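You operate a simulated robot arm through the tools that you are given. There is no shell and no other tool. Be economical: measure what you need, move in short steps, check, and stop when the job is done.

You run a simulated robot arm. Do the job below in one go: nothing can be reset, and whatever is moved stays where it is left.

## Task
Open the guard and set the head belt into the green.
Fine: emergency stop in first; shut the guard, then release the stop. Where these are worked on the way, their far stop is far enough and under half their travel is too little: clear belt guard.

It is judged by the outcome, as a careful person would: the job done as asked, and still so three seconds after it is handed in. It fails if anything else is knocked over, pushed out of place, dropped, spilled or broken.

## Robot
A 6-joint arm with a two-finger gripper on a trunk, on a base that drives. Base frame: it is fixed to the floor where the robot stands at the start and does not move with it; the origin is under the middle of the robot, x ahead of it, y to its left, z up. Lengths are in m, angles in degrees, forces in N, time in s.
With the tool pointing down near the work surface it reaches from about 0.38 to 0.84 m from the robot's upright axis, wherever it stands. Its first joint turns from -166.0 to 166.0 degrees. Places, roughly: belt screw [0.6, -0.2, 0.8]; clear belt guard [0.5, -0.2, 0.9]; emergency stop button [0.6, 0, 0.8]; spindle belt gauge [0.6, -0.2, 0.9]. Payload 1.66 kg.
Tool frame: the origin (TCP) lies between the finger pads and is the grasp point; the fingertips stand 0.016 m ahead of it; z points along the fingers, y is the line along which they close. The gripper opens to 0.111 m. The gripper's body begins 0.104 m behind the TCP.
Orientation is that of the tool frame in the base frame, as [roll, pitch, yaw] about the fixed x, y, z axes, in that order (R = Rz(yaw) Ry(pitch) Rx(roll)). With the fingers straight down and closing along the base's y, the tool's x points along the base's -x, its y along +y and its z along -z.

## Interface
- The arm moves only by the tool nudge_tool. Its argument "increments" is a list that holds one entry, the list of rows, each a list of 7 numbers: the shift along the tool's x, y, z in cm, then the turn, a rotation vector about the tool's x, y, z in degrees, then the finger opening in cm, from 0 to 11.1. In form: [[[tx, ty, tz, rx, ry, rz, jaw], ...]]. A call has 1 to 12 rows; each row shifts and turns the commanded pose from where the row before left it, along the tool's axes as they then stand. Each row takes 0.2 s and may step no farther than 0.05 m and 8.6 degrees from the row before; otherwise, or with a gripper value out of range, the whole call is refused. Where a pose cannot be reached the arm comes as near as it can. A force on the tool above 40 N (or 10 N above the force at the start of the call, whichever is more), or a blocked arm, ends the call early, and 0.2 s more pass. Each finger halts on what it meets, pressing with about 24 N; the grip force reading is that of the motor and also rises with nothing between the fingers. The clock runs only during rows and for 0.2 s after the last one: add rows that do not move to give the fingers time. The reply holds the time, the measured pose of the TCP, the force on the tool along the base axes, the opening and the grip force, in the units named above and with some noise, with the torque about the TCP (base axes, N m) and any sound that the robot's microphone picked up.
- Cameras (640 x 400 px; columns grow to the right, rows downward): "scene" is now at [0.062, 0.1521, 1.4844]; the picture's right is [-0.41, -0.91, 0.00], its down [-0.57, 0.25, -0.78] and it looks along [0.72, -0.32, -0.62] (base axes); focal length 280 px, centre (320, 200). "wrist" rides on the gripper at [0.07, 0.014, -0.143] in the tool frame; the picture's right is [-0.19, 0.98, 0.00], its down [-0.87, -0.17, -0.47] and it looks along [-0.46, -0.09, 0.88] (tool axes); focal length 230 px, centre (320, 200). There is no depth. A picture from a camera that has moved, and an enlarged one, comes with that camera's place and axes in the base frame and with its lens. The place of the scene camera against the robot may be out by one fixed shift of up to 0.012 m in any direction.
- snapshot(camera): a new picture of that camera. It takes no simulated time.
- raise_lower(by): slides the trunk up (or, below 0, down) by that many m; the arm and the scene camera ride with it, the base frame stays. It gives what a move gives, with no picture.
- base_move(legs): drives the robot by 1 to 6 legs, each [ahead, left, turn to the left] in m, m and degrees, along the robot's own axes; the way and the turn of a leg run together, so that a leg with both is an arc; at most 1.5 m and 180 degrees a leg. The arm and the cameras ride along, it lands a little off, and it stops where it bumps. It gives what a move gives.
- aim_head(pan, tilt): turns the head with the scene camera to pan (to the left, within 120 degrees either way) and tilt (down, from -29 to 69), counted from straight ahead of the robot. It gives what a move gives.
- inspect(camera, box): a new picture of the part [left, top, right, bottom] of that camera's present view, enlarged. It takes no simulated time.
- sign_off(): hands the job in; it is judged then, once.

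Work in short steps. Places have to be worked out from the pictures, the camera data and where the tool is seen: move nearer, look again, correct. Check each grasp and each placing, and mend what went wrong. You have 120 turns and 90 pictures in all, those below and enlarged ones among them. Open the gripper and draw the arm clear of the work before you hand the job in, unless the task says otherwise; then end with one line.

The tools are called after "Call:" as name(argument=value, ...) on one line, values as JSON. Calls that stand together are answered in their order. nudge_tool: Moves the arm, as the interface text tells. Its arguments: {"type":"object","properties":{"increments":{"type":"array","items":{"type":"array","items":{"type":"array","items":{"type":"number"}}}}},"required":["increments"]} The other tools are called the same way: raise_lower (by) slides the trunk up or down; base_move (legs) drives the base; aim_head (pan, tilt) turns the head that bears the scene camera; snapshot (camera) takes a picture; inspect (camera, box) takes an enlarged picture of a part of a camera's view; sign_off () hands the job in.

At the start:

```text
time: 0.0
eef_pos: [0.514, 0.0318, 1.1221]
orientation: [-180.0, 0.0, 180.0]
force: [0.1, -0.6, 0.9]
ft_torque: [0.0, 0.01, 0.0]
finger_gap: 0.1111
grasp_force: 0.1
trunk travel left (down, up): [-0.075, 0.515]
robot x, y, heading: [-0.0012, -0.0011, -0.0]
head pan, tilt: [-24.1, 38.3]
```

scene: 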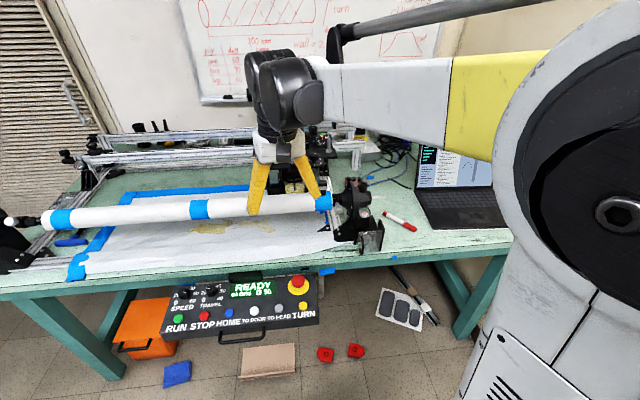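
wrist: 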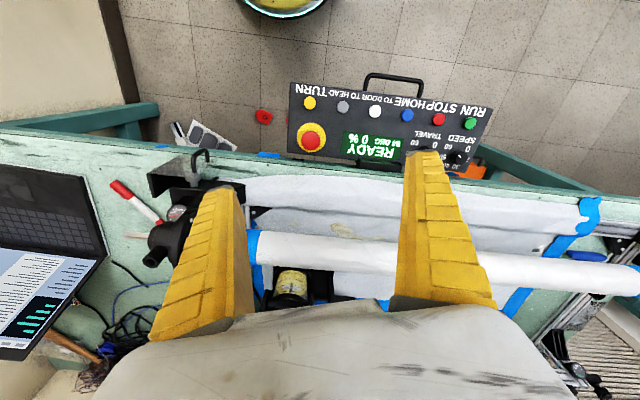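

I see a control panel at the table's front edge with the emergency stop, and the headstock with the guard right of the tube. I'll enlarge both areas.

Call:
inspect(camera="scene", box=[310, 160, 410, 260])

Call:
inspect(camera="scene", box=[160, 260, 340, 350])

Call:
inspect(camera="wrist", box=[110, 70, 350, 310])

```text
4.00 times, centred on (360, 210) of scene
camera zoom: at [0.062, 0.1521, 1.4844], right [-0.41, -0.91, 0.0], down [-0.57, 0.25, -0.78], along [0.72, -0.32, -0.62], focal length 1121 px, centre (160, 160)
```

zoom: 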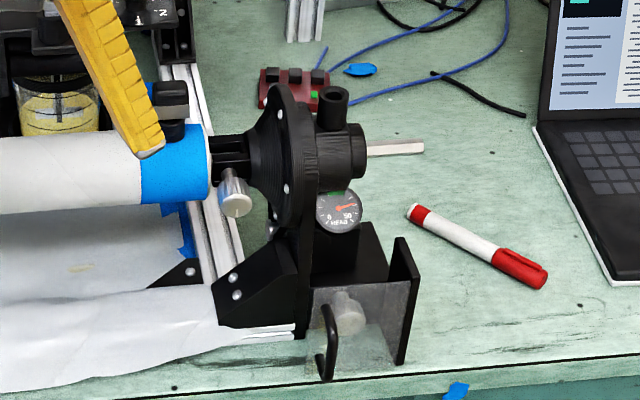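

```text
3.56 times, centred on (250, 305) of scene
camera zoom: at [0.062, 0.1521, 1.4844], right [-0.41, -0.91, 0.0], down [-0.57, 0.25, -0.78], along [0.72, -0.32, -0.62], focal length 997 px, centre (569, -173)
```

zoom: 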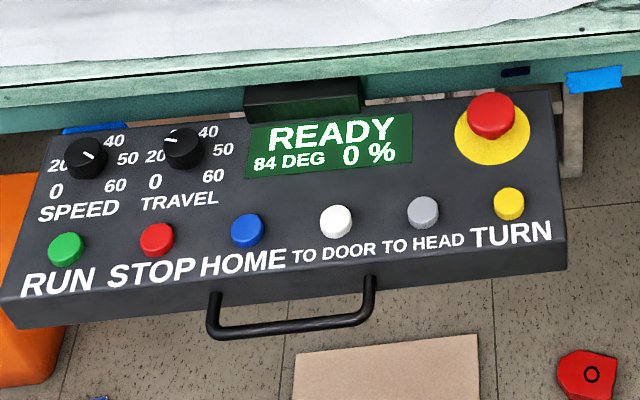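

```text
1.67 times, centred on (230, 190) of wrist
camera zoom: at [0.4451, 0.0444, 1.2642], right [0.19, 0.98, 0.0], down [0.87, -0.17, 0.47], along [0.46, -0.09, -0.88], focal length 384 px, centre (470, 217)
```

zoom: 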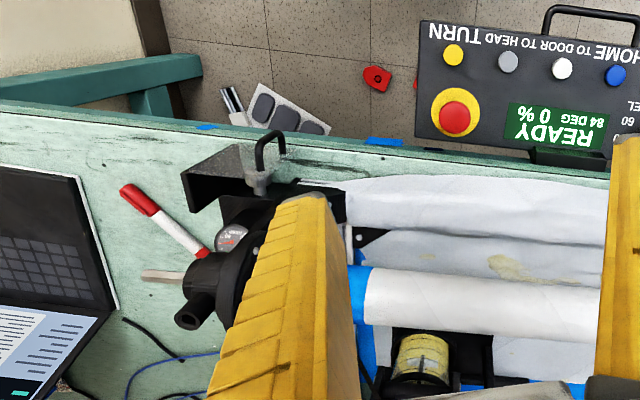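

The stop's cap triangulates to about (0.555, 0.008, 0.77). I'll descend with the fingers closing, staying well above the panel, and look with the wrist camera.

Call:
nudge_tool(increments=[[[0, 0, 4, 0, 0, 0, 5], [0, 0, 4, 0, 0, 0, 0], [0, 0, 4, 0, 0, 0, 0], [0, 0, 0, 0, 0, 0, 0]]])

Call:
snapshot(camera="wrist")

```text
time: 1.0
eef_pos: [0.5152, 0.0339, 1.0052]
orientation: [180.0, 0.1, -180.0]
force: [0.6, 0.4, 0.3]
ft_torque: [-0.04, 0.01, 0.03]
finger_gap: 0.0
grasp_force: 24.0
trunk travel left (down, up): [-0.075, 0.515]
robot x, y, heading: [-0.0013, 0.0017, -0.1]
head pan, tilt: [-24.1, 38.3]
```

```text
84 pictures are left
camera wrist: at [0.4445, 0.0473, 1.1469], right [0.19, 0.98, 0.0], down [0.87, -0.17, 0.47], along [0.46, -0.09, -0.88], focal length 230 px, centre (320, 200)
```

wrist: 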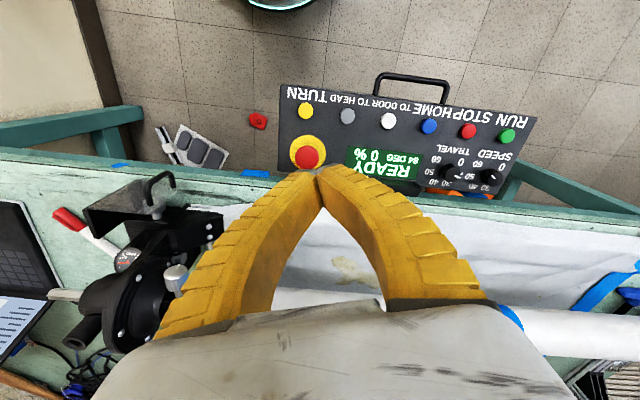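

Refined: cap at about (0.556, 0.005), top z≈0.77, panel nearly flat. I'll go above it with fingertips at ~z 0.80.

Call:
nudge_tool(increments=[[[-2, -1.5, 3, 0, 0, 0, 0], [-2.1, -1.4, 4, 0, 0, 0, 0], [0, 0, 4, 0, 0, 0, 0], [0, 0, 4, 0, 0, 0, 0], [0, 0, 3, 0, 0, 0, 0], [0, 0, 0, 0, 0, 0, 0]]])

Call:
snapshot(camera="wrist")

Call:
inspect(camera="scene", box=[230, 220, 380, 330])

```text
time: 2.4
eef_pos: [0.558, 0.0042, 0.8232]
orientation: [-180.0, 0.1, 180.0]
force: [0.5, 0.4, -0.3]
ft_torque: [-0.01, 0.02, 0.0]
finger_gap: 0.0002
grasp_force: 23.7
trunk travel left (down, up): [-0.075, 0.515]
robot x, y, heading: [-0.0011, -0.0005, 0.1]
head pan, tilt: [-24.1, 38.3]
```

```text
83 pictures are left
camera wrist: at [0.4879, 0.0169, 0.9654], right [0.19, 0.98, 0.0], down [0.87, -0.17, 0.47], along [0.46, -0.09, -0.88], focal length 230 px, centre (320, 200)
```

wrist: 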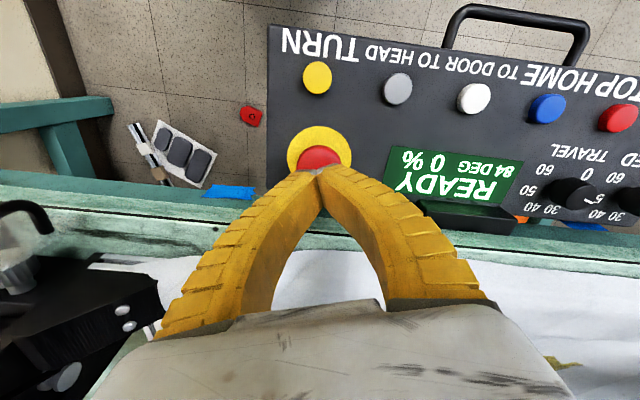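

```text
3.64 times, centred on (305, 275) of scene
camera zoom: at [0.0621, 0.1521, 1.4844], right [-0.41, -0.91, 0.0], down [-0.57, 0.25, -0.78], along [0.72, -0.32, -0.62], focal length 1019 px, centre (374, -73)
```

zoom: 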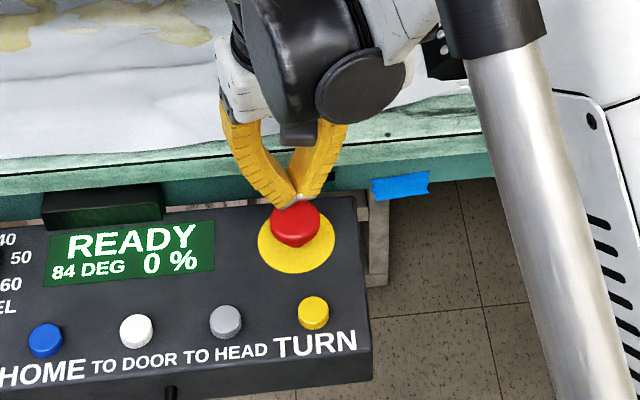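

The disc centre reads (0.550, 0.004), so I shift 0.6 cm toward the robot and press down in small steps.

Call:
nudge_tool(increments=[[[0.6, 0, 1, 0, 0, 0, 0], [0, 0, 1, 0, 0, 0, 0], [0, 0, 0.5, 0, 0, 0, 0], [0, 0, 0.5, 0, 0, 0, 0], [0, 0, 0.5, 0, 0, 0, 0]]])

```text
time: 3.6
eef_pos: [0.5502, 0.003, 0.7876]
orientation: [179.9, 0.0, -180.0]
force: [0.5, -0.5, 0.7]
ft_torque: [0.02, 0.01, -0.01]
finger_gap: 0.0
grasp_force: 24.0
trunk travel left (down, up): [-0.075, 0.515]
robot x, y, heading: [-0.0003, 0.0028, -0.4]
head pan, tilt: [-24.1, 38.3]
```

No contact yet (tips at z≈0.772); continuing down in small steps.

Call:
nudge_tool(increments=[[[0, 0, 0.4, 0, 0, 0, 0], [0, 0, 0.4, 0, 0, 0, 0], [0, 0, 0.3, 0, 0, 0, 0], [0, 0, 0.3, 0, 0, 0, 0]]])

Call:
snapshot(camera="wrist")

```text
time: 4.6
eef_pos: [0.5487, 0.0031, 0.7737]
orientation: [180.0, 0.1, 179.9]
force: [3.0, 1.3, 12.6]
ft_torque: [0.02, -0.04, 0.02]
finger_gap: 0.0061
grasp_force: 28.6
trunk travel left (down, up): [-0.075, 0.515]
robot x, y, heading: [-0.0017, -0.0003, 0.2]
head pan, tilt: [-24.1, 38.3]
heard: click
```

```text
81 pictures are left
camera wrist: at [0.4792, 0.0157, 0.9158], right [0.19, 0.98, 0.0], down [0.87, -0.17, 0.47], along [0.46, -0.09, -0.88], focal length 230 px, centre (320, 200)
```

wrist: 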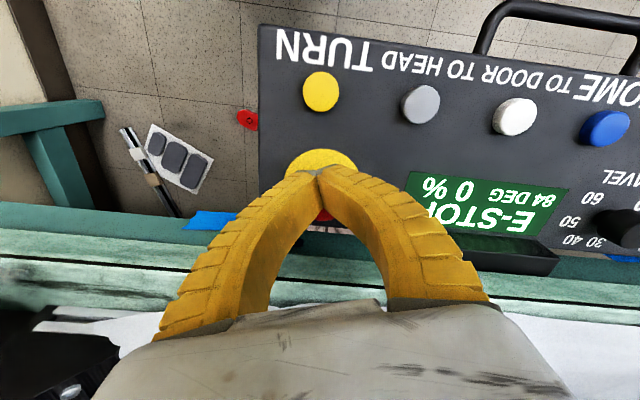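

Click heard and the display says E-STOP. I rise and move to view the guard from the front.

Call:
nudge_tool(increments=[[[0, 0, -4, 0, 0, 0, 0], [0, 0, -4, 0, 0, 0, 0], [0, 0, -4.5, 0, 0, 0, 0], [0, 0, -4.5, 0, 0, 0, 0], [2, -3, -3, 0, 0, 0, 0], [3, -3, -2, 0, 0, 0, 0], [3, -3, 0, 0, 0, 0, 0], [3, -3, 0, 0, 0, 0, 0], [2, -3, 0, 0, 0, 0, 0], [0, 0, 0, 0, 0, 0, 0]]])

Call:
snapshot(camera="wrist")

Call:
inspect(camera="scene", box=[230, 160, 410, 330])

```text
time: 6.8
eef_pos: [0.4188, -0.1465, 0.9947]
orientation: [180.0, 0.0, 179.9]
force: [0.5, -0.1, 1.1]
ft_torque: [-0.01, -0.01, -0.01]
finger_gap: 0.0
grasp_force: 28.6
trunk travel left (down, up): [-0.075, 0.515]
robot x, y, heading: [0.0023, -0.0012, -0.1]
head pan, tilt: [-24.1, 38.3]
```

```text
80 pictures are left
camera wrist: at [0.3486, -0.1354, 1.1366], right [0.19, 0.98, 0.0], down [0.87, -0.17, 0.47], along [0.46, -0.09, -0.88], focal length 230 px, centre (320, 200)
```

wrist: 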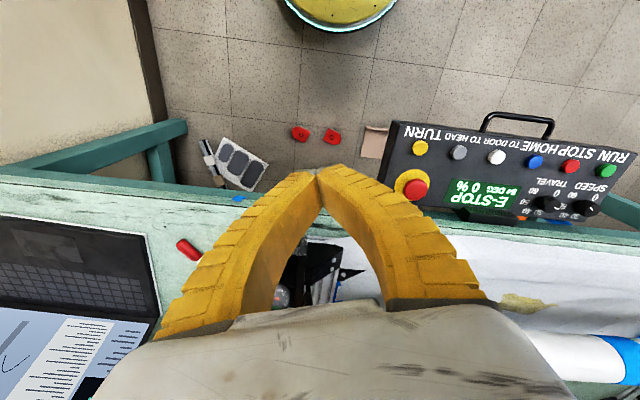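

```text
2.35 times, centred on (320, 245) of scene
camera zoom: at [0.0619, 0.152, 1.4844], right [-0.41, -0.91, 0.0], down [-0.57, 0.25, -0.78], along [0.72, -0.32, -0.62], focal length 660 px, centre (320, 94)
```

zoom: 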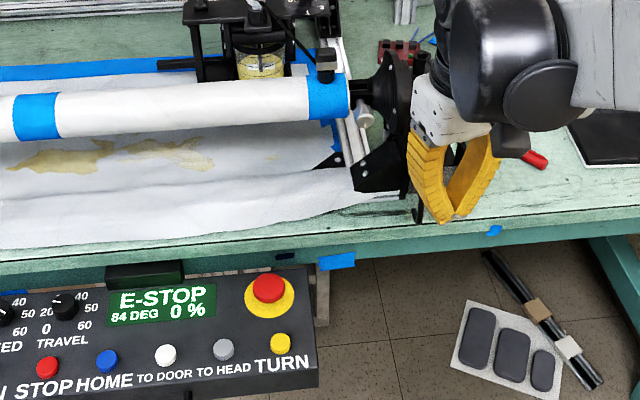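

The hand hides the guard. I shift left, tilt the fingers forward and open the jaws for an unobstructed view.

Call:
nudge_tool(increments=[[[0, 3.5, 0, 0, -8, 0, 4], [0, 3.5, 0, 0, -8, 0, 8], [0, 3.5, 0, 0, -8, 0, 11], [0, 3.5, 0, 0, -8, 0, 11], [0, 0, 0, 0, -8, 0, 11], [0, 0, 0, 0, 0, 0, 11]]])

Call:
snapshot(camera="wrist")

Call:
inspect(camera="scene", box=[320, 170, 400, 260])

```text
time: 8.2
eef_pos: [0.4213, -0.009, 0.9933]
orientation: [-179.9, 40.1, -180.0]
force: [-0.3, -0.1, -0.3]
ft_torque: [-0.01, -0.01, -0.04]
finger_gap: 0.1098
grasp_force: 0.0
trunk travel left (down, up): [-0.075, 0.515]
robot x, y, heading: [-0.0033, -0.0007, -0.3]
head pan, tilt: [-24.1, 38.3]
```

```text
78 pictures are left
camera wrist: at [0.2755, 0.0044, 1.057], right [0.15, 0.98, 0.12], down [0.36, -0.17, 0.92], along [0.92, -0.09, -0.38], focal length 230 px, centre (320, 200)
```

wrist: 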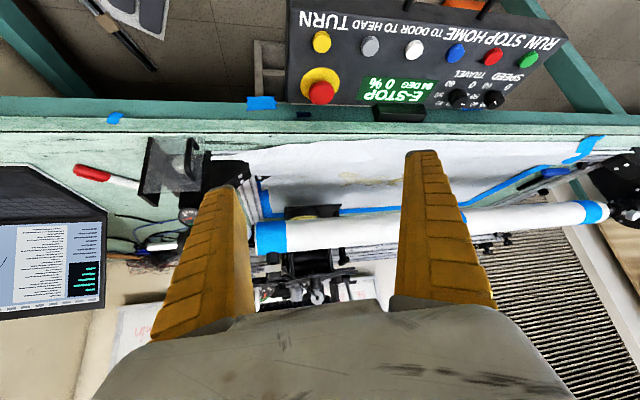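

```text
4.44 times, centred on (360, 215) of scene
camera zoom: at [0.0619, 0.152, 1.4844], right [-0.41, -0.91, 0.0], down [-0.57, 0.25, -0.78], along [0.72, -0.32, -0.62], focal length 1246 px, centre (142, 133)
```

zoom: 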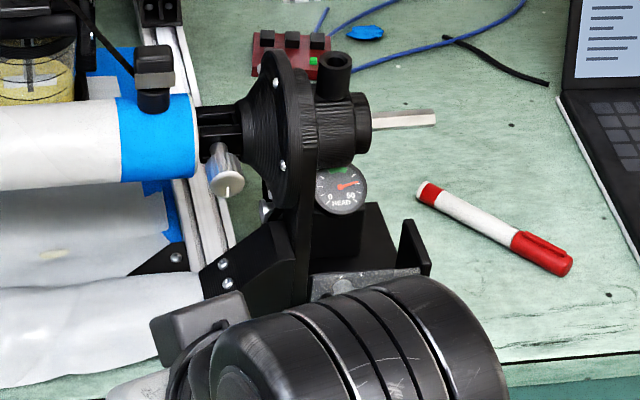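

Call:
inspect(camera="wrist", box=[120, 120, 260, 250])

Call:
inspect(camera="scene", box=[384, 204, 404, 224])

```text
3.08 times, centred on (190, 185) of wrist
camera zoom: at [0.2755, 0.0044, 1.057], right [0.15, 0.98, 0.12], down [0.36, -0.17, 0.92], along [0.92, -0.09, -0.38], focal length 708 px, centre (720, 246)
```

zoom: 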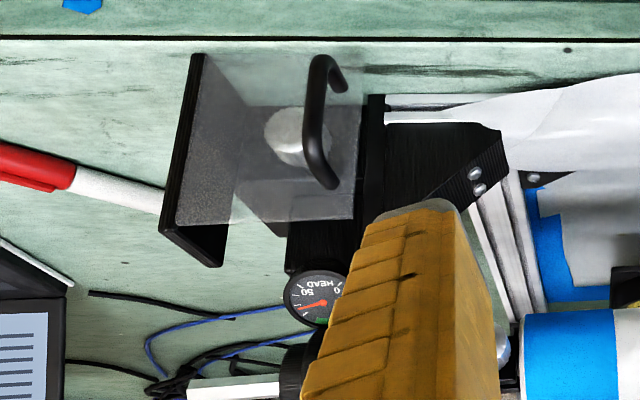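

```text
16.00 times, centred on (394, 214) of scene
camera zoom: at [0.0619, 0.152, 1.4844], right [-0.41, -0.91, 0.0], down [-0.57, 0.25, -0.78], along [0.72, -0.32, -0.62], focal length 4485 px, centre (-864, -24)
```

zoom: 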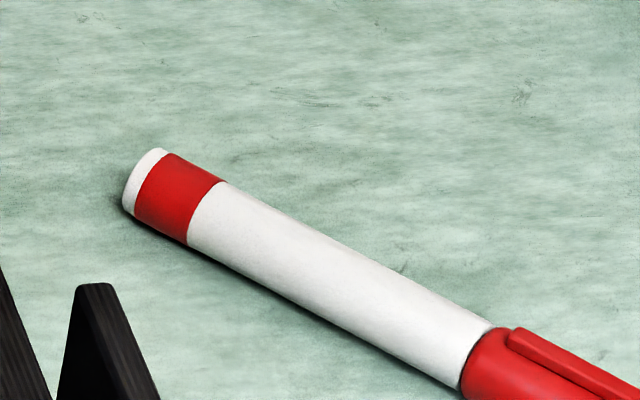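

Call:
inspect(camera="wrist", box=[148, 130, 212, 170])

Call:
inspect(camera="wrist", box=[148, 165, 212, 205])

Call:
inspect(camera="scene", box=[348, 195, 384, 218])

```text
10.00 times, centred on (180, 150) of wrist
camera zoom: at [0.2755, 0.0044, 1.057], right [0.15, 0.98, 0.12], down [0.36, -0.17, 0.92], along [0.92, -0.09, -0.38], focal length 2301 px, centre (1720, 700)
```

zoom: 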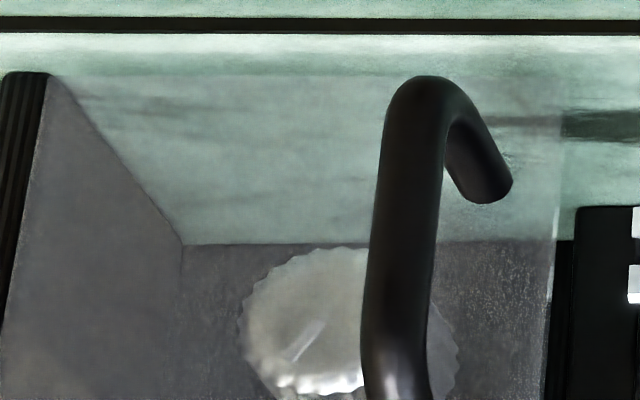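

```text
10.00 times, centred on (180, 185) of wrist
camera zoom: at [0.2755, 0.0044, 1.057], right [0.15, 0.98, 0.12], down [0.36, -0.17, 0.92], along [0.92, -0.09, -0.38], focal length 2301 px, centre (1720, 350)
```

zoom: 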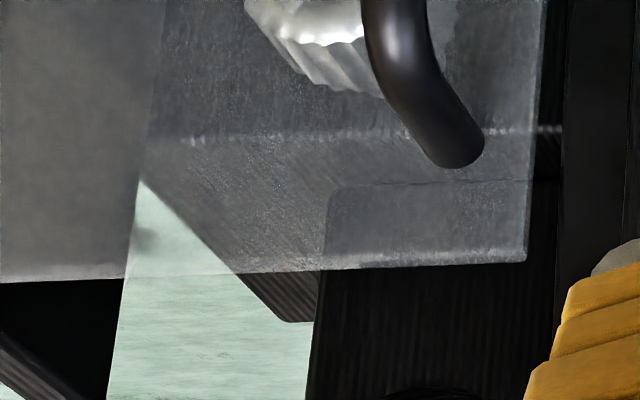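

```text
16.00 times, centred on (366, 206) of scene
camera zoom: at [0.0619, 0.152, 1.4844], right [-0.41, -0.91, 0.0], down [-0.57, 0.25, -0.78], along [0.72, -0.32, -0.62], focal length 4485 px, centre (-416, 96)
```

zoom: 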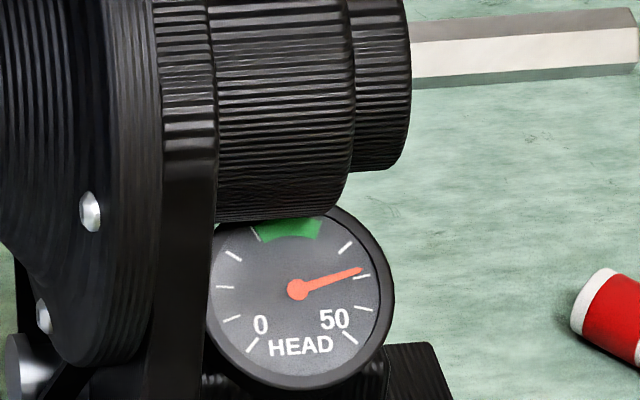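

The guard is a clear plate hinged on its right side (y≈-0.285) with a vertical bar handle at about (0.527, -0.198, z 0.825–0.89); the knob behind it is at about (0.58, -0.247, 0.825), and the gauge reads ~38 with green near 25. I'll see if the arm can hold a horizontal tool here.

Call:
nudge_tool(increments=[[[0, 0, 0, 0, -8, 0, 8], [0, 0, 0, 0, -8, 0, 8], [0, 0, 0, 0, -8, 0, 8], [0, 0, 0, 0, -8, 0, 8], [0, 0, 0, 0, -8, 0, 8], [0, 0, 0, 0, -8, 0, 8], [0, 0, 0, 0, 0, 0, 8]]])

Call:
snapshot(camera="scene")

```text
time: 9.6
eef_pos: [0.4686, -0.0075, 1.1051]
orientation: [179.6, 84.7, -180.0]
force: [-0.4, -0.2, 0.6]
ft_torque: [0.04, 0.01, 0.02]
finger_gap: 0.0814
grasp_force: 1.2
out of reach, approached as far as the arm can: row 3, 4, 5, 6
trunk travel left (down, up): [-0.075, 0.515]
robot x, y, heading: [-0.0002, -0.0033, 0.2]
head pan, tilt: [-24.1, 38.3]
stopped in row 6: the arm was blocked; the commanded pose is now the measured one
```

```text
71 pictures are left
camera scene: at [0.0622, 0.1521, 1.4844], right [-0.41, -0.91, 0.0], down [-0.57, 0.25, -0.78], along [0.72, -0.32, -0.62], focal length 280 px, centre (320, 200)
```

scene: 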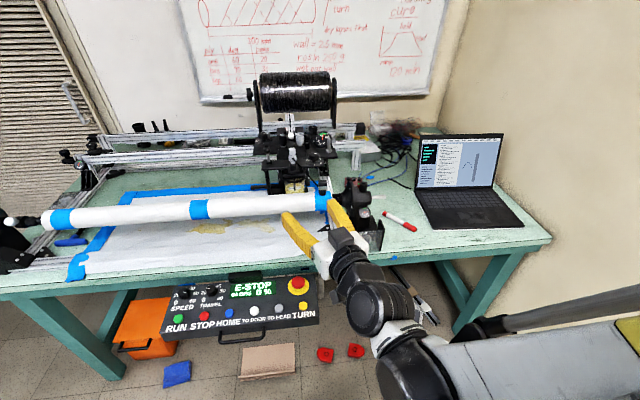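

Too close for a horizontal tool, so the base must back up. I check behind the robot first.

Call:
aim_head(pan=120, tilt=50)

Call:
snapshot(camera="scene")

Call:
aim_head(pan=-120, tilt=50)

Call:
snapshot(camera="scene")

```text
time: 11.9
eef_pos: [0.4669, -0.0088, 1.1066]
orientation: [179.7, 84.8, 180.0]
force: [0.4, -0.9, 0.0]
ft_torque: [-0.04, -0.01, -0.02]
finger_gap: 0.0818
grasp_force: 0.7
trunk travel left (down, up): [-0.075, 0.515]
robot x, y, heading: [0.0007, -0.0011, 0.1]
head pan, tilt: [120.0, 50.0]
```

```text
70 pictures are left
camera scene: at [-0.0551, 0.254, 1.4677], right [0.87, 0.5, 0.0], down [0.38, -0.66, -0.64], along [-0.32, 0.56, -0.77], focal length 280 px, centre (320, 200)
```

scene: 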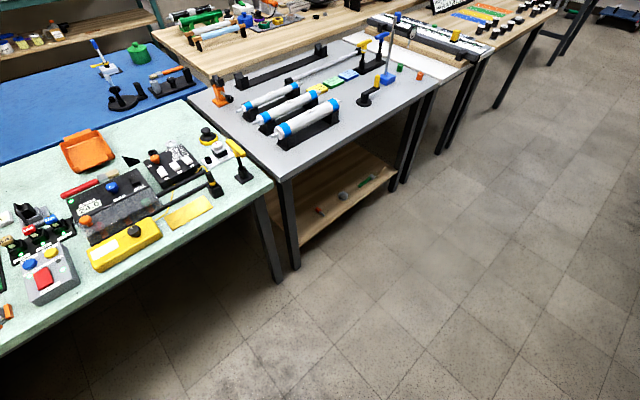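

```text
time: 15.3
eef_pos: [0.4671, -0.0075, 1.105]
orientation: [179.7, 84.7, -179.9]
force: [0.5, -0.7, -0.2]
ft_torque: [-0.02, 0.01, -0.01]
finger_gap: 0.0813
grasp_force: 0.7
trunk travel left (down, up): [-0.075, 0.515]
robot x, y, heading: [0.0015, -0.0007, 0.1]
head pan, tilt: [-120.0, 50.0]
```

```text
69 pictures are left
camera scene: at [-0.0551, 0.1206, 1.4677], right [-0.87, 0.5, 0.0], down [0.38, 0.66, -0.64], along [-0.32, -0.56, -0.77], focal length 280 px, centre (320, 200)
```

scene: 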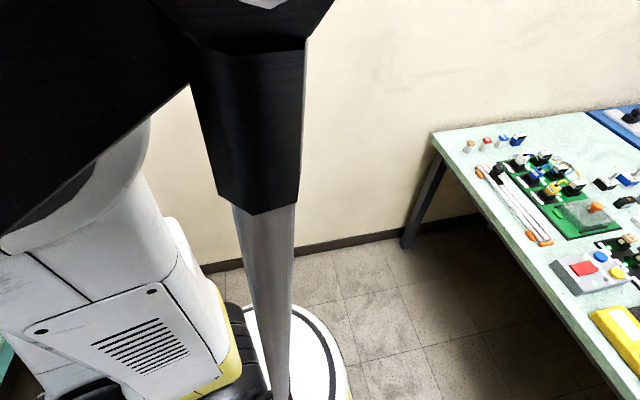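

Clear floor behind for ~0.3 m before the rear bench (edge x≈-0.69). I back up 0.22 m and re-aim the head.

Call:
base_move(legs=[[-0.22, 0, 0]])

Call:
aim_head(pan=-24, tilt=35)

Call:
snapshot(camera="scene")

```text
time: 17.0
eef_pos: [0.243, -0.0074, 1.1054]
orientation: [179.7, 84.7, -179.9]
force: [-0.2, 0.1, -0.2]
ft_torque: [-0.04, -0.02, 0.0]
finger_gap: 0.0815
grasp_force: 1.1
trunk travel left (down, up): [-0.075, 0.515]
robot x, y, heading: [-0.2218, -0.0045, 0.3]
head pan, tilt: [-120.0, 50.0]
```

```text
time: 18.7
eef_pos: [0.2435, -0.008, 1.1057]
orientation: [179.7, 84.7, -180.0]
force: [-0.2, 0.0, 0.4]
ft_torque: [-0.03, 0.02, 0.0]
finger_gap: 0.0817
grasp_force: 1.0
trunk travel left (down, up): [-0.075, 0.515]
robot x, y, heading: [-0.226, 0.0005, 0.3]
head pan, tilt: [-24.0, 35.0]
```

```text
68 pictures are left
camera scene: at [-0.1608, 0.1514, 1.4894], right [-0.41, -0.91, 0.0], down [-0.52, 0.23, -0.82], along [0.75, -0.33, -0.57], focal length 280 px, centre (320, 200)
```

scene: 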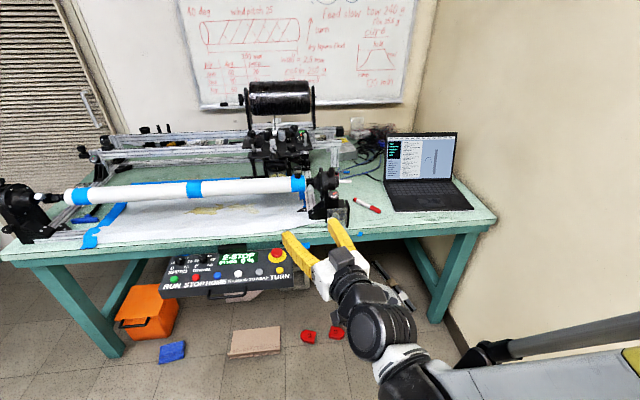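

Room now. I level the tool to horizontal and move to a pre-grasp spot in front of the handle, about (0.44, -0.198, 0.86).

Call:
nudge_tool(increments=[[[0, 0, 4, 0, -5.3, 0, 6], [0, -3, 4, 0, 0, 0, 6], [2, -3, 3, 0, 0, 0, 6], [3, -3, 2, 0, 0, 0, 6], [3.5, -2.5, 2, 0, 0, 0, 6], [3.5, -2.5, 2, 0, 0, 0, 6], [3.5, -2.5, 2, 0, 0, 0, 6], [3.5, -2.5, 0.7, 0, 0, 0, 6], [3.5, 0, 0, 0, 0, 0, 6], [2.4, 0, 0, 0, 0, 0, 6], [0, 0, 0, 0, 0, 0, 6]]])

Call:
snapshot(camera="wrist")

Call:
snapshot(camera="scene")

```text
time: 21.1
eef_pos: [0.4988, -0.2228, 0.9372]
orientation: [147.7, 90.0, 148.0]
force: [0.6, 0.1, 0.6]
ft_torque: [0.02, 0.0, -0.02]
finger_gap: 0.0618
grasp_force: 1.2
out of reach, approached as far as the arm can: row 1, 3, 4, 5, 6, 7, 8, 9, 10
trunk travel left (down, up): [-0.075, 0.515]
robot x, y, heading: [-0.2218, 0.0013, 0.2]
head pan, tilt: [-24.0, 35.0]
```

```text
67 pictures are left
camera wrist: at [0.3571, -0.2115, 0.867], right [-0.01, 0.98, 0.19], down [-0.47, -0.17, 0.87], along [0.88, -0.08, 0.46], focal length 230 px, centre (320, 200)
```

wrist: 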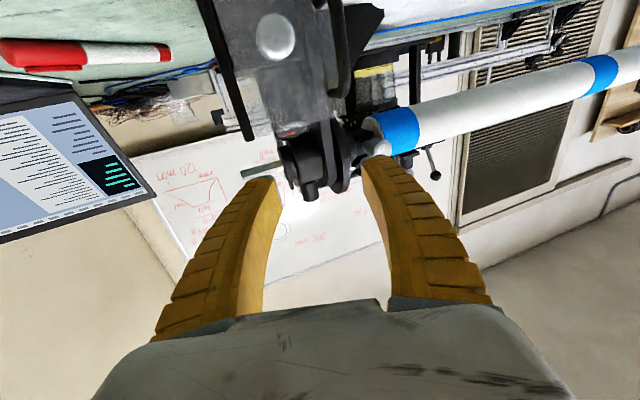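

```text
66 pictures are left
camera scene: at [-0.1607, 0.1514, 1.4895], right [-0.41, -0.91, 0.0], down [-0.52, 0.23, -0.82], along [0.75, -0.33, -0.57], focal length 280 px, centre (320, 200)
```

scene: 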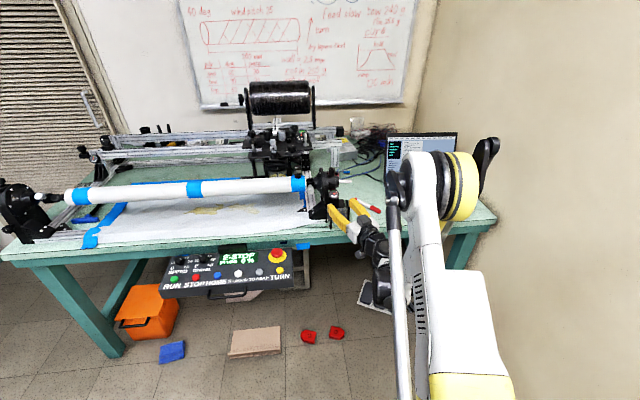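

The arm runs out of reach low down with a horizontal tool. I retract 7 cm, then lower the trunk to bring the whole arm down.

Call:
nudge_tool(increments=[[[0, 1, -3.5, 0, 0, 0, 6], [0, 1.4, -3.5, 0, 0, 0, 6], [0, 0, 0, 0, 0, 0, 6]]])

Call:
raise_lower(by=-0.075)

Call:
snapshot(camera="wrist")

```text
time: 21.9
eef_pos: [0.4707, -0.2235, 0.9741]
orientation: [139.7, 89.9, 140.3]
force: [-1.2, -0.4, -0.3]
ft_torque: [-0.02, -0.01, 0.03]
finger_gap: 0.0622
grasp_force: 1.7
out of reach, approached as far as the arm can: row 1, 2
trunk travel left (down, up): [-0.075, 0.515]
robot x, y, heading: [-0.2234, 0.0043, 0.2]
head pan, tilt: [-24.0, 35.0]
```

```text
time: 23.0
eef_pos: [0.4709, -0.2243, 0.8978]
orientation: [139.9, 90.0, 140.4]
force: [0.4, 0.7, 0.5]
ft_torque: [-0.01, 0.0, -0.01]
finger_gap: 0.0621
grasp_force: 1.3
trunk travel left (down, up): [0.0, 0.59]
robot x, y, heading: [-0.2266, 0.0024, 0.3]
head pan, tilt: [-24.0, 35.0]
```

```text
65 pictures are left
camera wrist: at [0.3279, -0.2127, 0.8283], right [-0.01, 0.98, 0.19], down [-0.47, -0.17, 0.87], along [0.88, -0.08, 0.46], focal length 230 px, centre (320, 200)
```

wrist: 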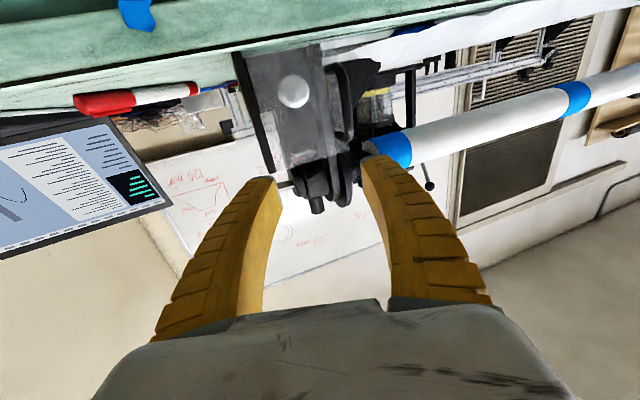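

Reach improves with distance, so I back up another 9 cm and check the pose.

Call:
base_move(legs=[[-0.09, 0, 0]])

Call:
nudge_tool(increments=[[[0, 0, 0, 0, 0, 0, 6], [0, 0, 0, 0, 0, 0, 6]]])

```text
time: 24.1
eef_pos: [0.3823, -0.2239, 0.8991]
orientation: [-33.2, 90.0, -33.0]
force: [-0.1, 0.2, -0.2]
ft_torque: [-0.02, 0.05, 0.01]
finger_gap: 0.0618
grasp_force: 1.1
trunk travel left (down, up): [0.0, 0.59]
robot x, y, heading: [-0.3166, -0.0022, 0.2]
head pan, tilt: [-24.0, 35.0]
```

```text
time: 24.7
eef_pos: [0.3822, -0.2243, 0.8989]
orientation: [145.5, 90.0, 145.9]
force: [-0.2, 0.4, -0.1]
ft_torque: [0.0, 0.0, 0.01]
finger_gap: 0.062
grasp_force: 1.5
trunk travel left (down, up): [0.0, 0.59]
robot x, y, heading: [-0.3149, 0.0011, 0.1]
head pan, tilt: [-24.0, 35.0]
```

Command is in sync. Forward to x≈0.45, aligned with the handle.

Call:
nudge_tool(increments=[[[0, 1.3, 3.5, 0, 0, 0, 6], [2, 1.3, 3.3, 0, 0, 0, 6], [2.2, 0, 0, 0, 0, 0, 6], [0, 0, 0, 0, 0, 0, 6]]])

Call:
snapshot(camera="wrist")

Call:
snapshot(camera="scene")

```text
time: 25.7
eef_pos: [0.4481, -0.1985, 0.8555]
orientation: [144.2, 90.0, 144.5]
force: [0.1, 0.1, -0.7]
ft_torque: [0.05, 0.01, 0.0]
finger_gap: 0.0618
grasp_force: 1.2
trunk travel left (down, up): [0.0, 0.59]
robot x, y, heading: [-0.3136, -0.0012, 0.0]
head pan, tilt: [-24.0, 35.0]
```

```text
64 pictures are left
camera wrist: at [0.3051, -0.1867, 0.7855], right [-0.01, 0.98, 0.19], down [-0.47, -0.17, 0.87], along [0.88, -0.08, 0.46], focal length 230 px, centre (320, 200)
```

wrist: 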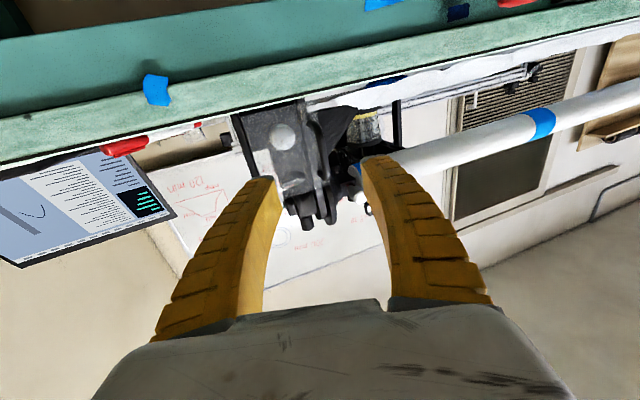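

```text
63 pictures are left
camera scene: at [-0.2495, 0.1512, 1.4145], right [-0.41, -0.91, 0.0], down [-0.52, 0.23, -0.82], along [0.75, -0.33, -0.57], focal length 280 px, centre (320, 200)
```

scene: 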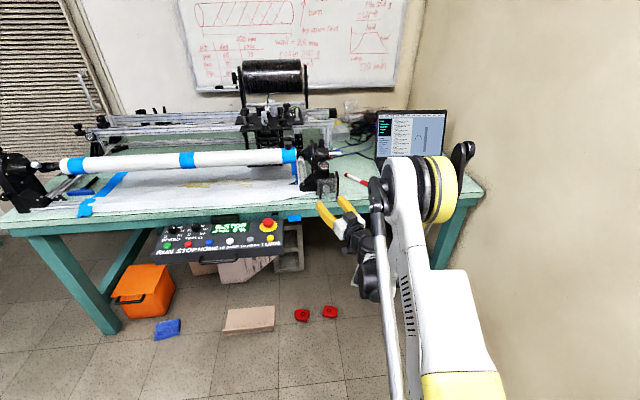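

Call:
inspect(camera="wrist", box=[220, 80, 380, 240])

Call:
inspect(camera="scene", box=[285, 150, 375, 240])

```text
2.50 times, centred on (300, 160) of wrist
camera zoom: at [0.3051, -0.1867, 0.7855], right [-0.01, 0.98, 0.19], down [-0.47, -0.17, 0.87], along [0.88, -0.08, 0.46], focal length 575 px, centre (370, 300)
```

zoom: 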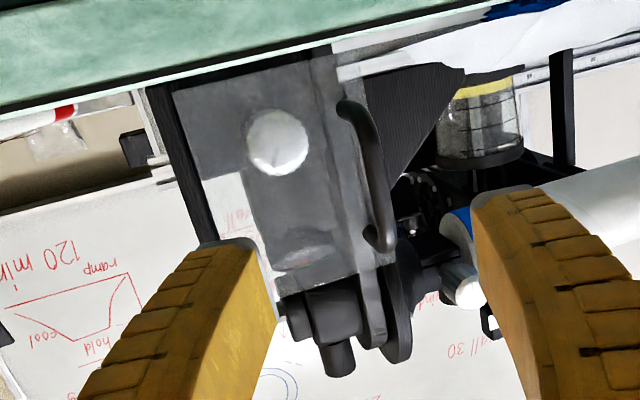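

```text
4.44 times, centred on (330, 195) of scene
camera zoom: at [-0.2495, 0.1512, 1.4145], right [-0.41, -0.91, 0.0], down [-0.52, 0.23, -0.82], along [0.75, -0.33, -0.57], focal length 1246 px, centre (276, 222)
```

zoom: 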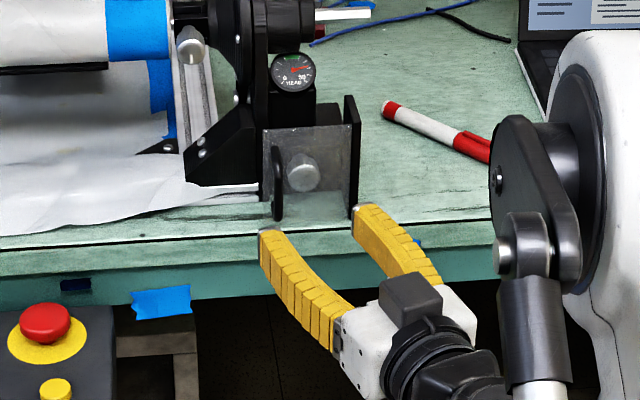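

Bar ray gives y≈-0.196, matching. Advancing 7 cm so the fingers straddle the bar, then closing gently.

Call:
nudge_tool(increments=[[[0, 0.2, 3, 0, 0, 0, 5], [0, 0, 2.5, 0, 0, 0, 5], [0, 0, 1.7, 0, 0, 0, 5], [0, 0, 0, 0, 0, 0, 5]]])

Call:
inspect(camera="scene", box=[305, 160, 365, 220])

Call:
inspect(camera="wrist", box=[220, 80, 380, 240])

```text
time: 26.7
eef_pos: [0.5208, -0.195, 0.8565]
orientation: [-32.2, 90.0, -31.8]
force: [0.1, 0.4, 0.0]
ft_torque: [0.03, -0.01, 0.01]
finger_gap: 0.0523
grasp_force: 1.4
trunk travel left (down, up): [0.0, 0.59]
robot x, y, heading: [-0.3148, -0.0026, 0.2]
head pan, tilt: [-24.0, 35.0]
```

```text
6.67 times, centred on (335, 190) of scene
camera zoom: at [-0.2495, 0.1513, 1.4145], right [-0.41, -0.91, 0.0], down [-0.52, 0.23, -0.82], along [0.75, -0.33, -0.57], focal length 1869 px, centre (220, 267)
```

zoom: 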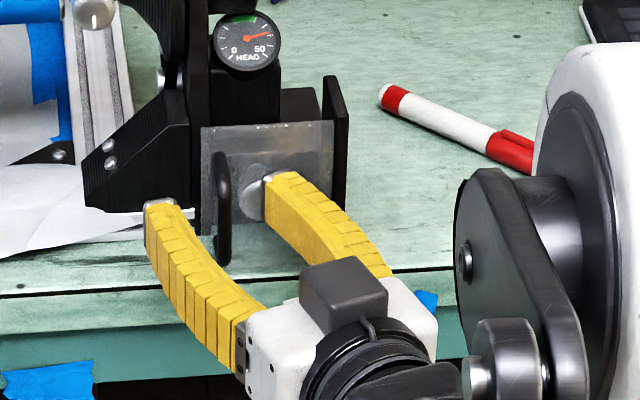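

```text
2.50 times, centred on (300, 160) of wrist
camera zoom: at [0.3788, -0.1839, 0.7868], right [-0.01, 0.98, 0.19], down [-0.47, -0.17, 0.87], along [0.88, -0.08, 0.46], focal length 575 px, centre (370, 300)
```

zoom: 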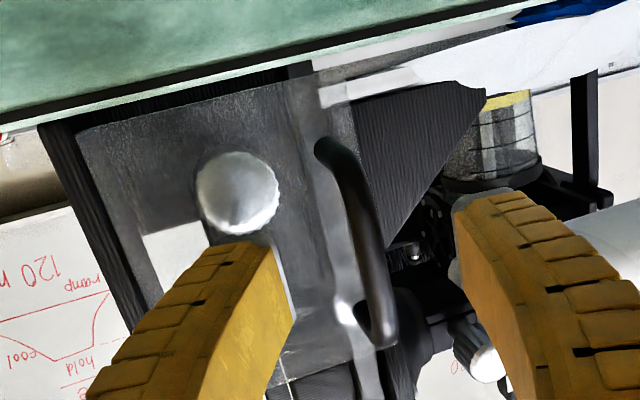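

The bar is between the fingers, no contact with the plate. Closing.

Call:
nudge_tool(increments=[[[0, 0, 0, 0, 0, 0, 2.5], [0, 0, 0, 0, 0, 0, 0.5], [0, 0, 0, 0, 0, 0, 0.5]]])

Call:
inspect(camera="scene", box=[305, 160, 365, 220])

```text
time: 27.5
eef_pos: [0.5225, -0.1944, 0.8566]
orientation: [148.7, 89.9, 149.2]
force: [-0.5, 1.1, -1.6]
ft_torque: [0.0, -0.02, 0.03]
finger_gap: 0.0093
grasp_force: 3.5
trunk travel left (down, up): [0.0, 0.59]
robot x, y, heading: [-0.3141, -0.0038, -0.0]
head pan, tilt: [-24.0, 35.0]
```

```text
6.67 times, centred on (335, 190) of scene
camera zoom: at [-0.2495, 0.1514, 1.4144], right [-0.41, -0.91, 0.0], down [-0.52, 0.23, -0.82], along [0.75, -0.33, -0.57], focal length 1869 px, centre (220, 267)
```

zoom: 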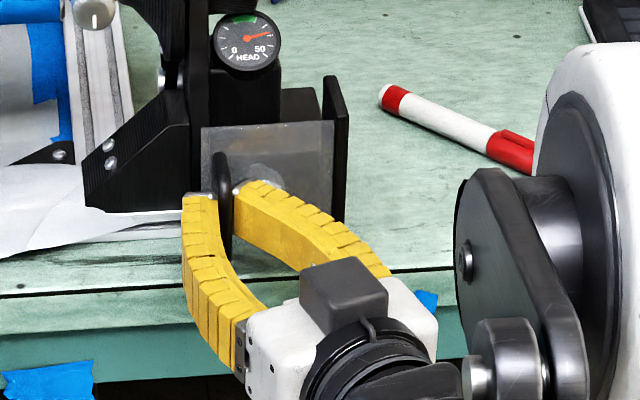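

Bar is gripped (~9 mm). I tighten and pull a first 2 cm along the expected arc.

Call:
nudge_tool(increments=[[[0, 0, 0, 0, 0, 0, 0], [0, -0.25, -1, 0, 0, 0, 0], [0, -0.35, -1, 0, 0, 0, 0], [0, 0, 0, 0, 0, 0, 0]]])

Call:
inspect(camera="scene", box=[305, 160, 365, 220])

```text
time: 28.5
eef_pos: [0.5025, -0.2024, 0.8577]
orientation: [125.2, 90.0, 125.5]
force: [2.6, -3.8, 1.5]
ft_torque: [0.0, 0.0, 0.03]
finger_gap: 0.0
grasp_force: 28.8
trunk travel left (down, up): [0.0, 0.59]
robot x, y, heading: [-0.3125, -0.0013, 0.1]
head pan, tilt: [-24.0, 35.0]
```

```text
6.67 times, centred on (335, 190) of scene
camera zoom: at [-0.2494, 0.1508, 1.4145], right [-0.41, -0.91, 0.0], down [-0.52, 0.23, -0.82], along [0.75, -0.33, -0.57], focal length 1869 px, centre (220, 267)
```

zoom: 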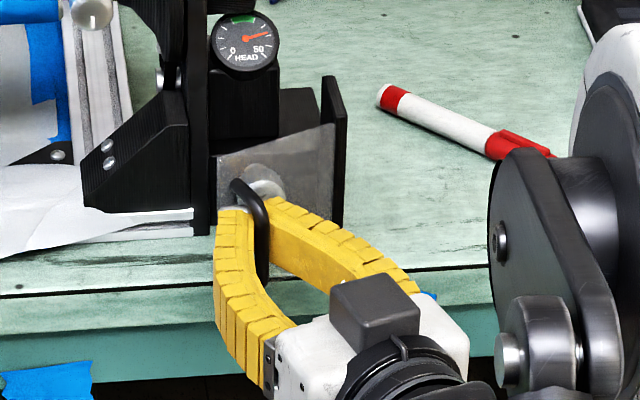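

The guard swings on its right-hand hinge as expected, but the gap reads 0, so I check where the bar sits.

Call:
inspect(camera="scene", box=[320, 180, 350, 210])

Call:
inspect(camera="wrist", box=[240, 100, 400, 220])

```text
13.33 times, centred on (335, 195) of scene
camera zoom: at [-0.2494, 0.1508, 1.4145], right [-0.41, -0.91, 0.0], down [-0.52, 0.23, -0.82], along [0.75, -0.33, -0.57], focal length 3737 px, centre (120, 267)
```

zoom: 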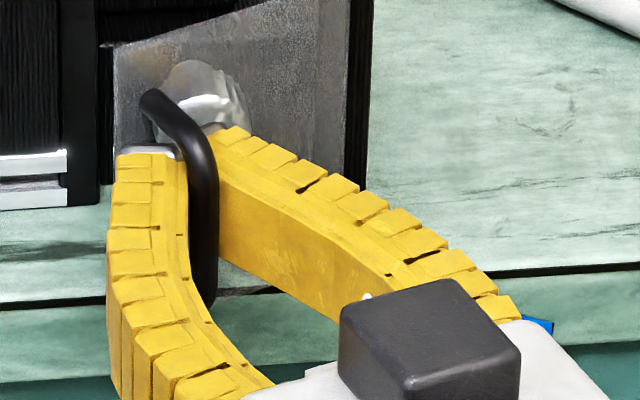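

```text
3.33 times, centred on (320, 160) of wrist
camera zoom: at [0.3595, -0.1912, 0.7872], right [0.0, 0.98, 0.19], down [-0.47, -0.17, 0.87], along [0.88, -0.09, 0.46], focal length 767 px, centre (320, 333)
```

zoom: 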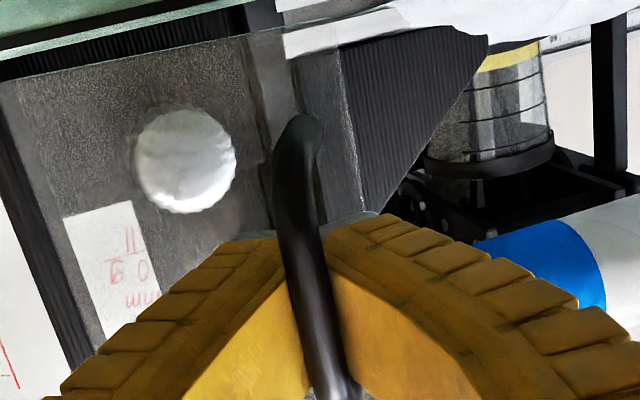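

The bar is caged behind the closed fingertips — a secure hook. I continue pulling along the arc while turning the hand with the guard.

Call:
nudge_tool(increments=[[[0, -0.9, -0.9, -4, 0, 0, 0], [0, -0.9, -0.9, -4, 0, 0, 0], [0, -1, -0.7, -4, 0, 0, 0], [0, -1, -0.7, -4, 0, 0, 0], [0, 0, 0, 0, 0, 0, 0]]])

Call:
inspect(camera="scene", box=[305, 160, 365, 220])

```text
time: 29.7
eef_pos: [0.4743, -0.2439, 0.8574]
orientation: [105.8, 90.0, 122.2]
force: [-7.3, 3.0, -1.1]
ft_torque: [-0.05, 0.02, 0.01]
finger_gap: 0.0003
grasp_force: 28.7
trunk travel left (down, up): [0.0, 0.59]
robot x, y, heading: [-0.315, 0.0031, -0.2]
head pan, tilt: [-24.0, 35.0]
```

```text
6.67 times, centred on (335, 190) of scene
camera zoom: at [-0.25, 0.1514, 1.4145], right [-0.41, -0.91, 0.0], down [-0.52, 0.23, -0.82], along [0.75, -0.33, -0.57], focal length 1869 px, centre (220, 267)
```

zoom: 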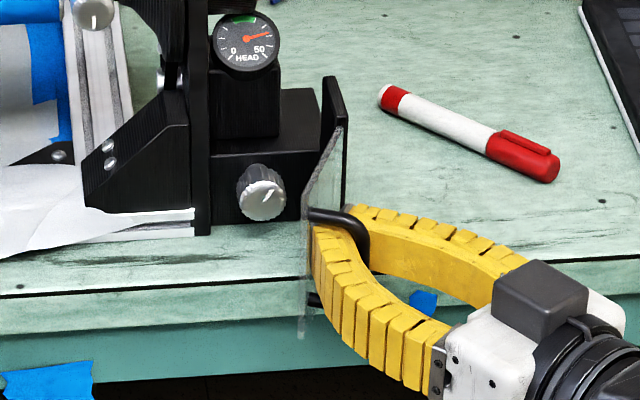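

Guard is roughly 75° open. Continuing the arc to the far stop.

Call:
nudge_tool(increments=[[[0, -1.1, -0.5, -4, 0, 0, 0], [0, -1.1, -0.4, -4, 0, 0, 0], [0, -1.1, -0.2, -4, 0, 0, 0], [0, 0, 0, 0, 0, 0, 0]]])

Call:
inspect(camera="scene", box=[305, 160, 365, 220])

```text
time: 30.7
eef_pos: [0.4757, -0.2772, 0.8573]
orientation: [114.8, 89.9, 143.3]
force: [0.4, -0.2, -1.4]
ft_torque: [-0.03, 0.02, -0.01]
finger_gap: 0.0001
grasp_force: 28.7
trunk travel left (down, up): [0.0, 0.59]
robot x, y, heading: [-0.3143, -0.0014, -0.0]
head pan, tilt: [-24.0, 35.0]
```

```text
6.67 times, centred on (335, 190) of scene
camera zoom: at [-0.2494, 0.1511, 1.4145], right [-0.41, -0.91, 0.0], down [-0.52, 0.23, -0.82], along [0.75, -0.33, -0.57], focal length 1869 px, centre (220, 267)
```

zoom: 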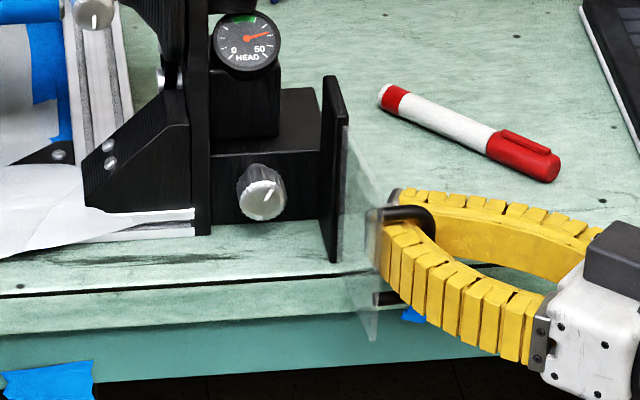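

Call:
nudge_tool(increments=[[[0, -1.1, -0.1, -4, 0, 0, 0], [0, -1.1, 0, -4, 0, 0, 0], [0, -1.1, 0.1, -4, 0, 0, 0], [0, -1.1, 0.2, -4, 0, 0, 0], [0, 0, 0, 0, 0, 0, 0]]])

Call:
inspect(camera="scene", box=[305, 150, 385, 230])

```text
time: 32.1
eef_pos: [0.4951, -0.298, 0.8608]
orientation: [-174.8, 89.6, -129.9]
force: [-6.7, 12.8, -9.0]
ft_torque: [-0.1, -0.37, -0.44]
finger_gap: 0.0033
grasp_force: 29.0
out of reach, approached as far as the arm can: row 4
trunk travel left (down, up): [0.0, 0.59]
robot x, y, heading: [-0.3142, 0.0006, 0.3]
head pan, tilt: [-24.0, 35.0]
stopped in row 5: the force on the tool passed its limit at 41 N (the readings are from after the stop); the commanded pose is now the measured one
```

```text
5.00 times, centred on (345, 190) of scene
camera zoom: at [-0.2496, 0.1532, 1.4144], right [-0.4, -0.91, 0.0], down [-0.53, 0.23, -0.82], along [0.75, -0.33, -0.57], focal length 1401 px, centre (195, 250)
```

zoom: 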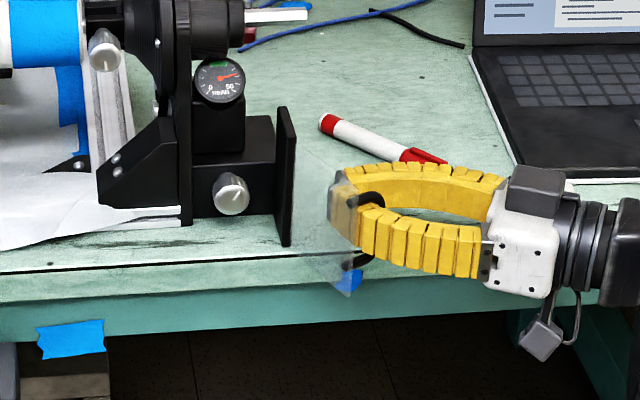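

The guard hit its far stop. I open the jaws and back straight out.

Call:
nudge_tool(increments=[[[0, 0, 0, 0, 0, 0, 2], [0, 0, 0, 0, 0, 0, 4], [0, 0, -2, 0, 0, 0, 4], [0, 0, -3, 0, 0, 0, 4], [0, 0, -4, 0, 0, 0, 4], [0, 0, 0, 0, 0, 0, 4]]])

Call:
inspect(camera="scene", box=[305, 150, 385, 230])

```text
time: 33.5
eef_pos: [0.4291, -0.3664, 0.8618]
orientation: [176.2, 89.8, -139.1]
force: [-0.2, -0.1, 1.0]
ft_torque: [-0.01, -0.02, -0.02]
finger_gap: 0.0424
grasp_force: 2.0
trunk travel left (down, up): [0.0, 0.59]
robot x, y, heading: [-0.3108, -0.0028, 0.1]
head pan, tilt: [-24.0, 35.0]
```

```text
5.00 times, centred on (345, 190) of scene
camera zoom: at [-0.25, 0.1515, 1.4145], right [-0.4, -0.91, 0.0], down [-0.52, 0.23, -0.82], along [0.75, -0.33, -0.57], focal length 1401 px, centre (195, 250)
```

zoom: 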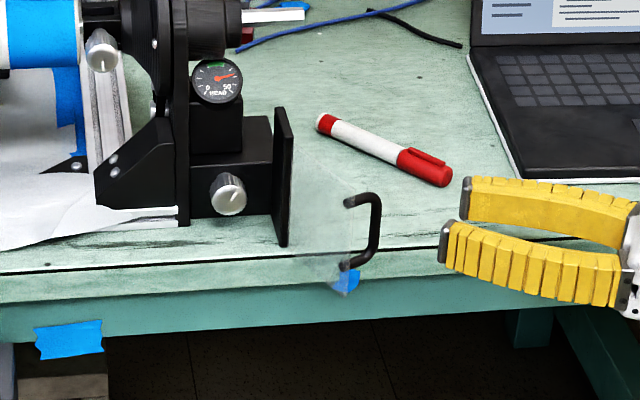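

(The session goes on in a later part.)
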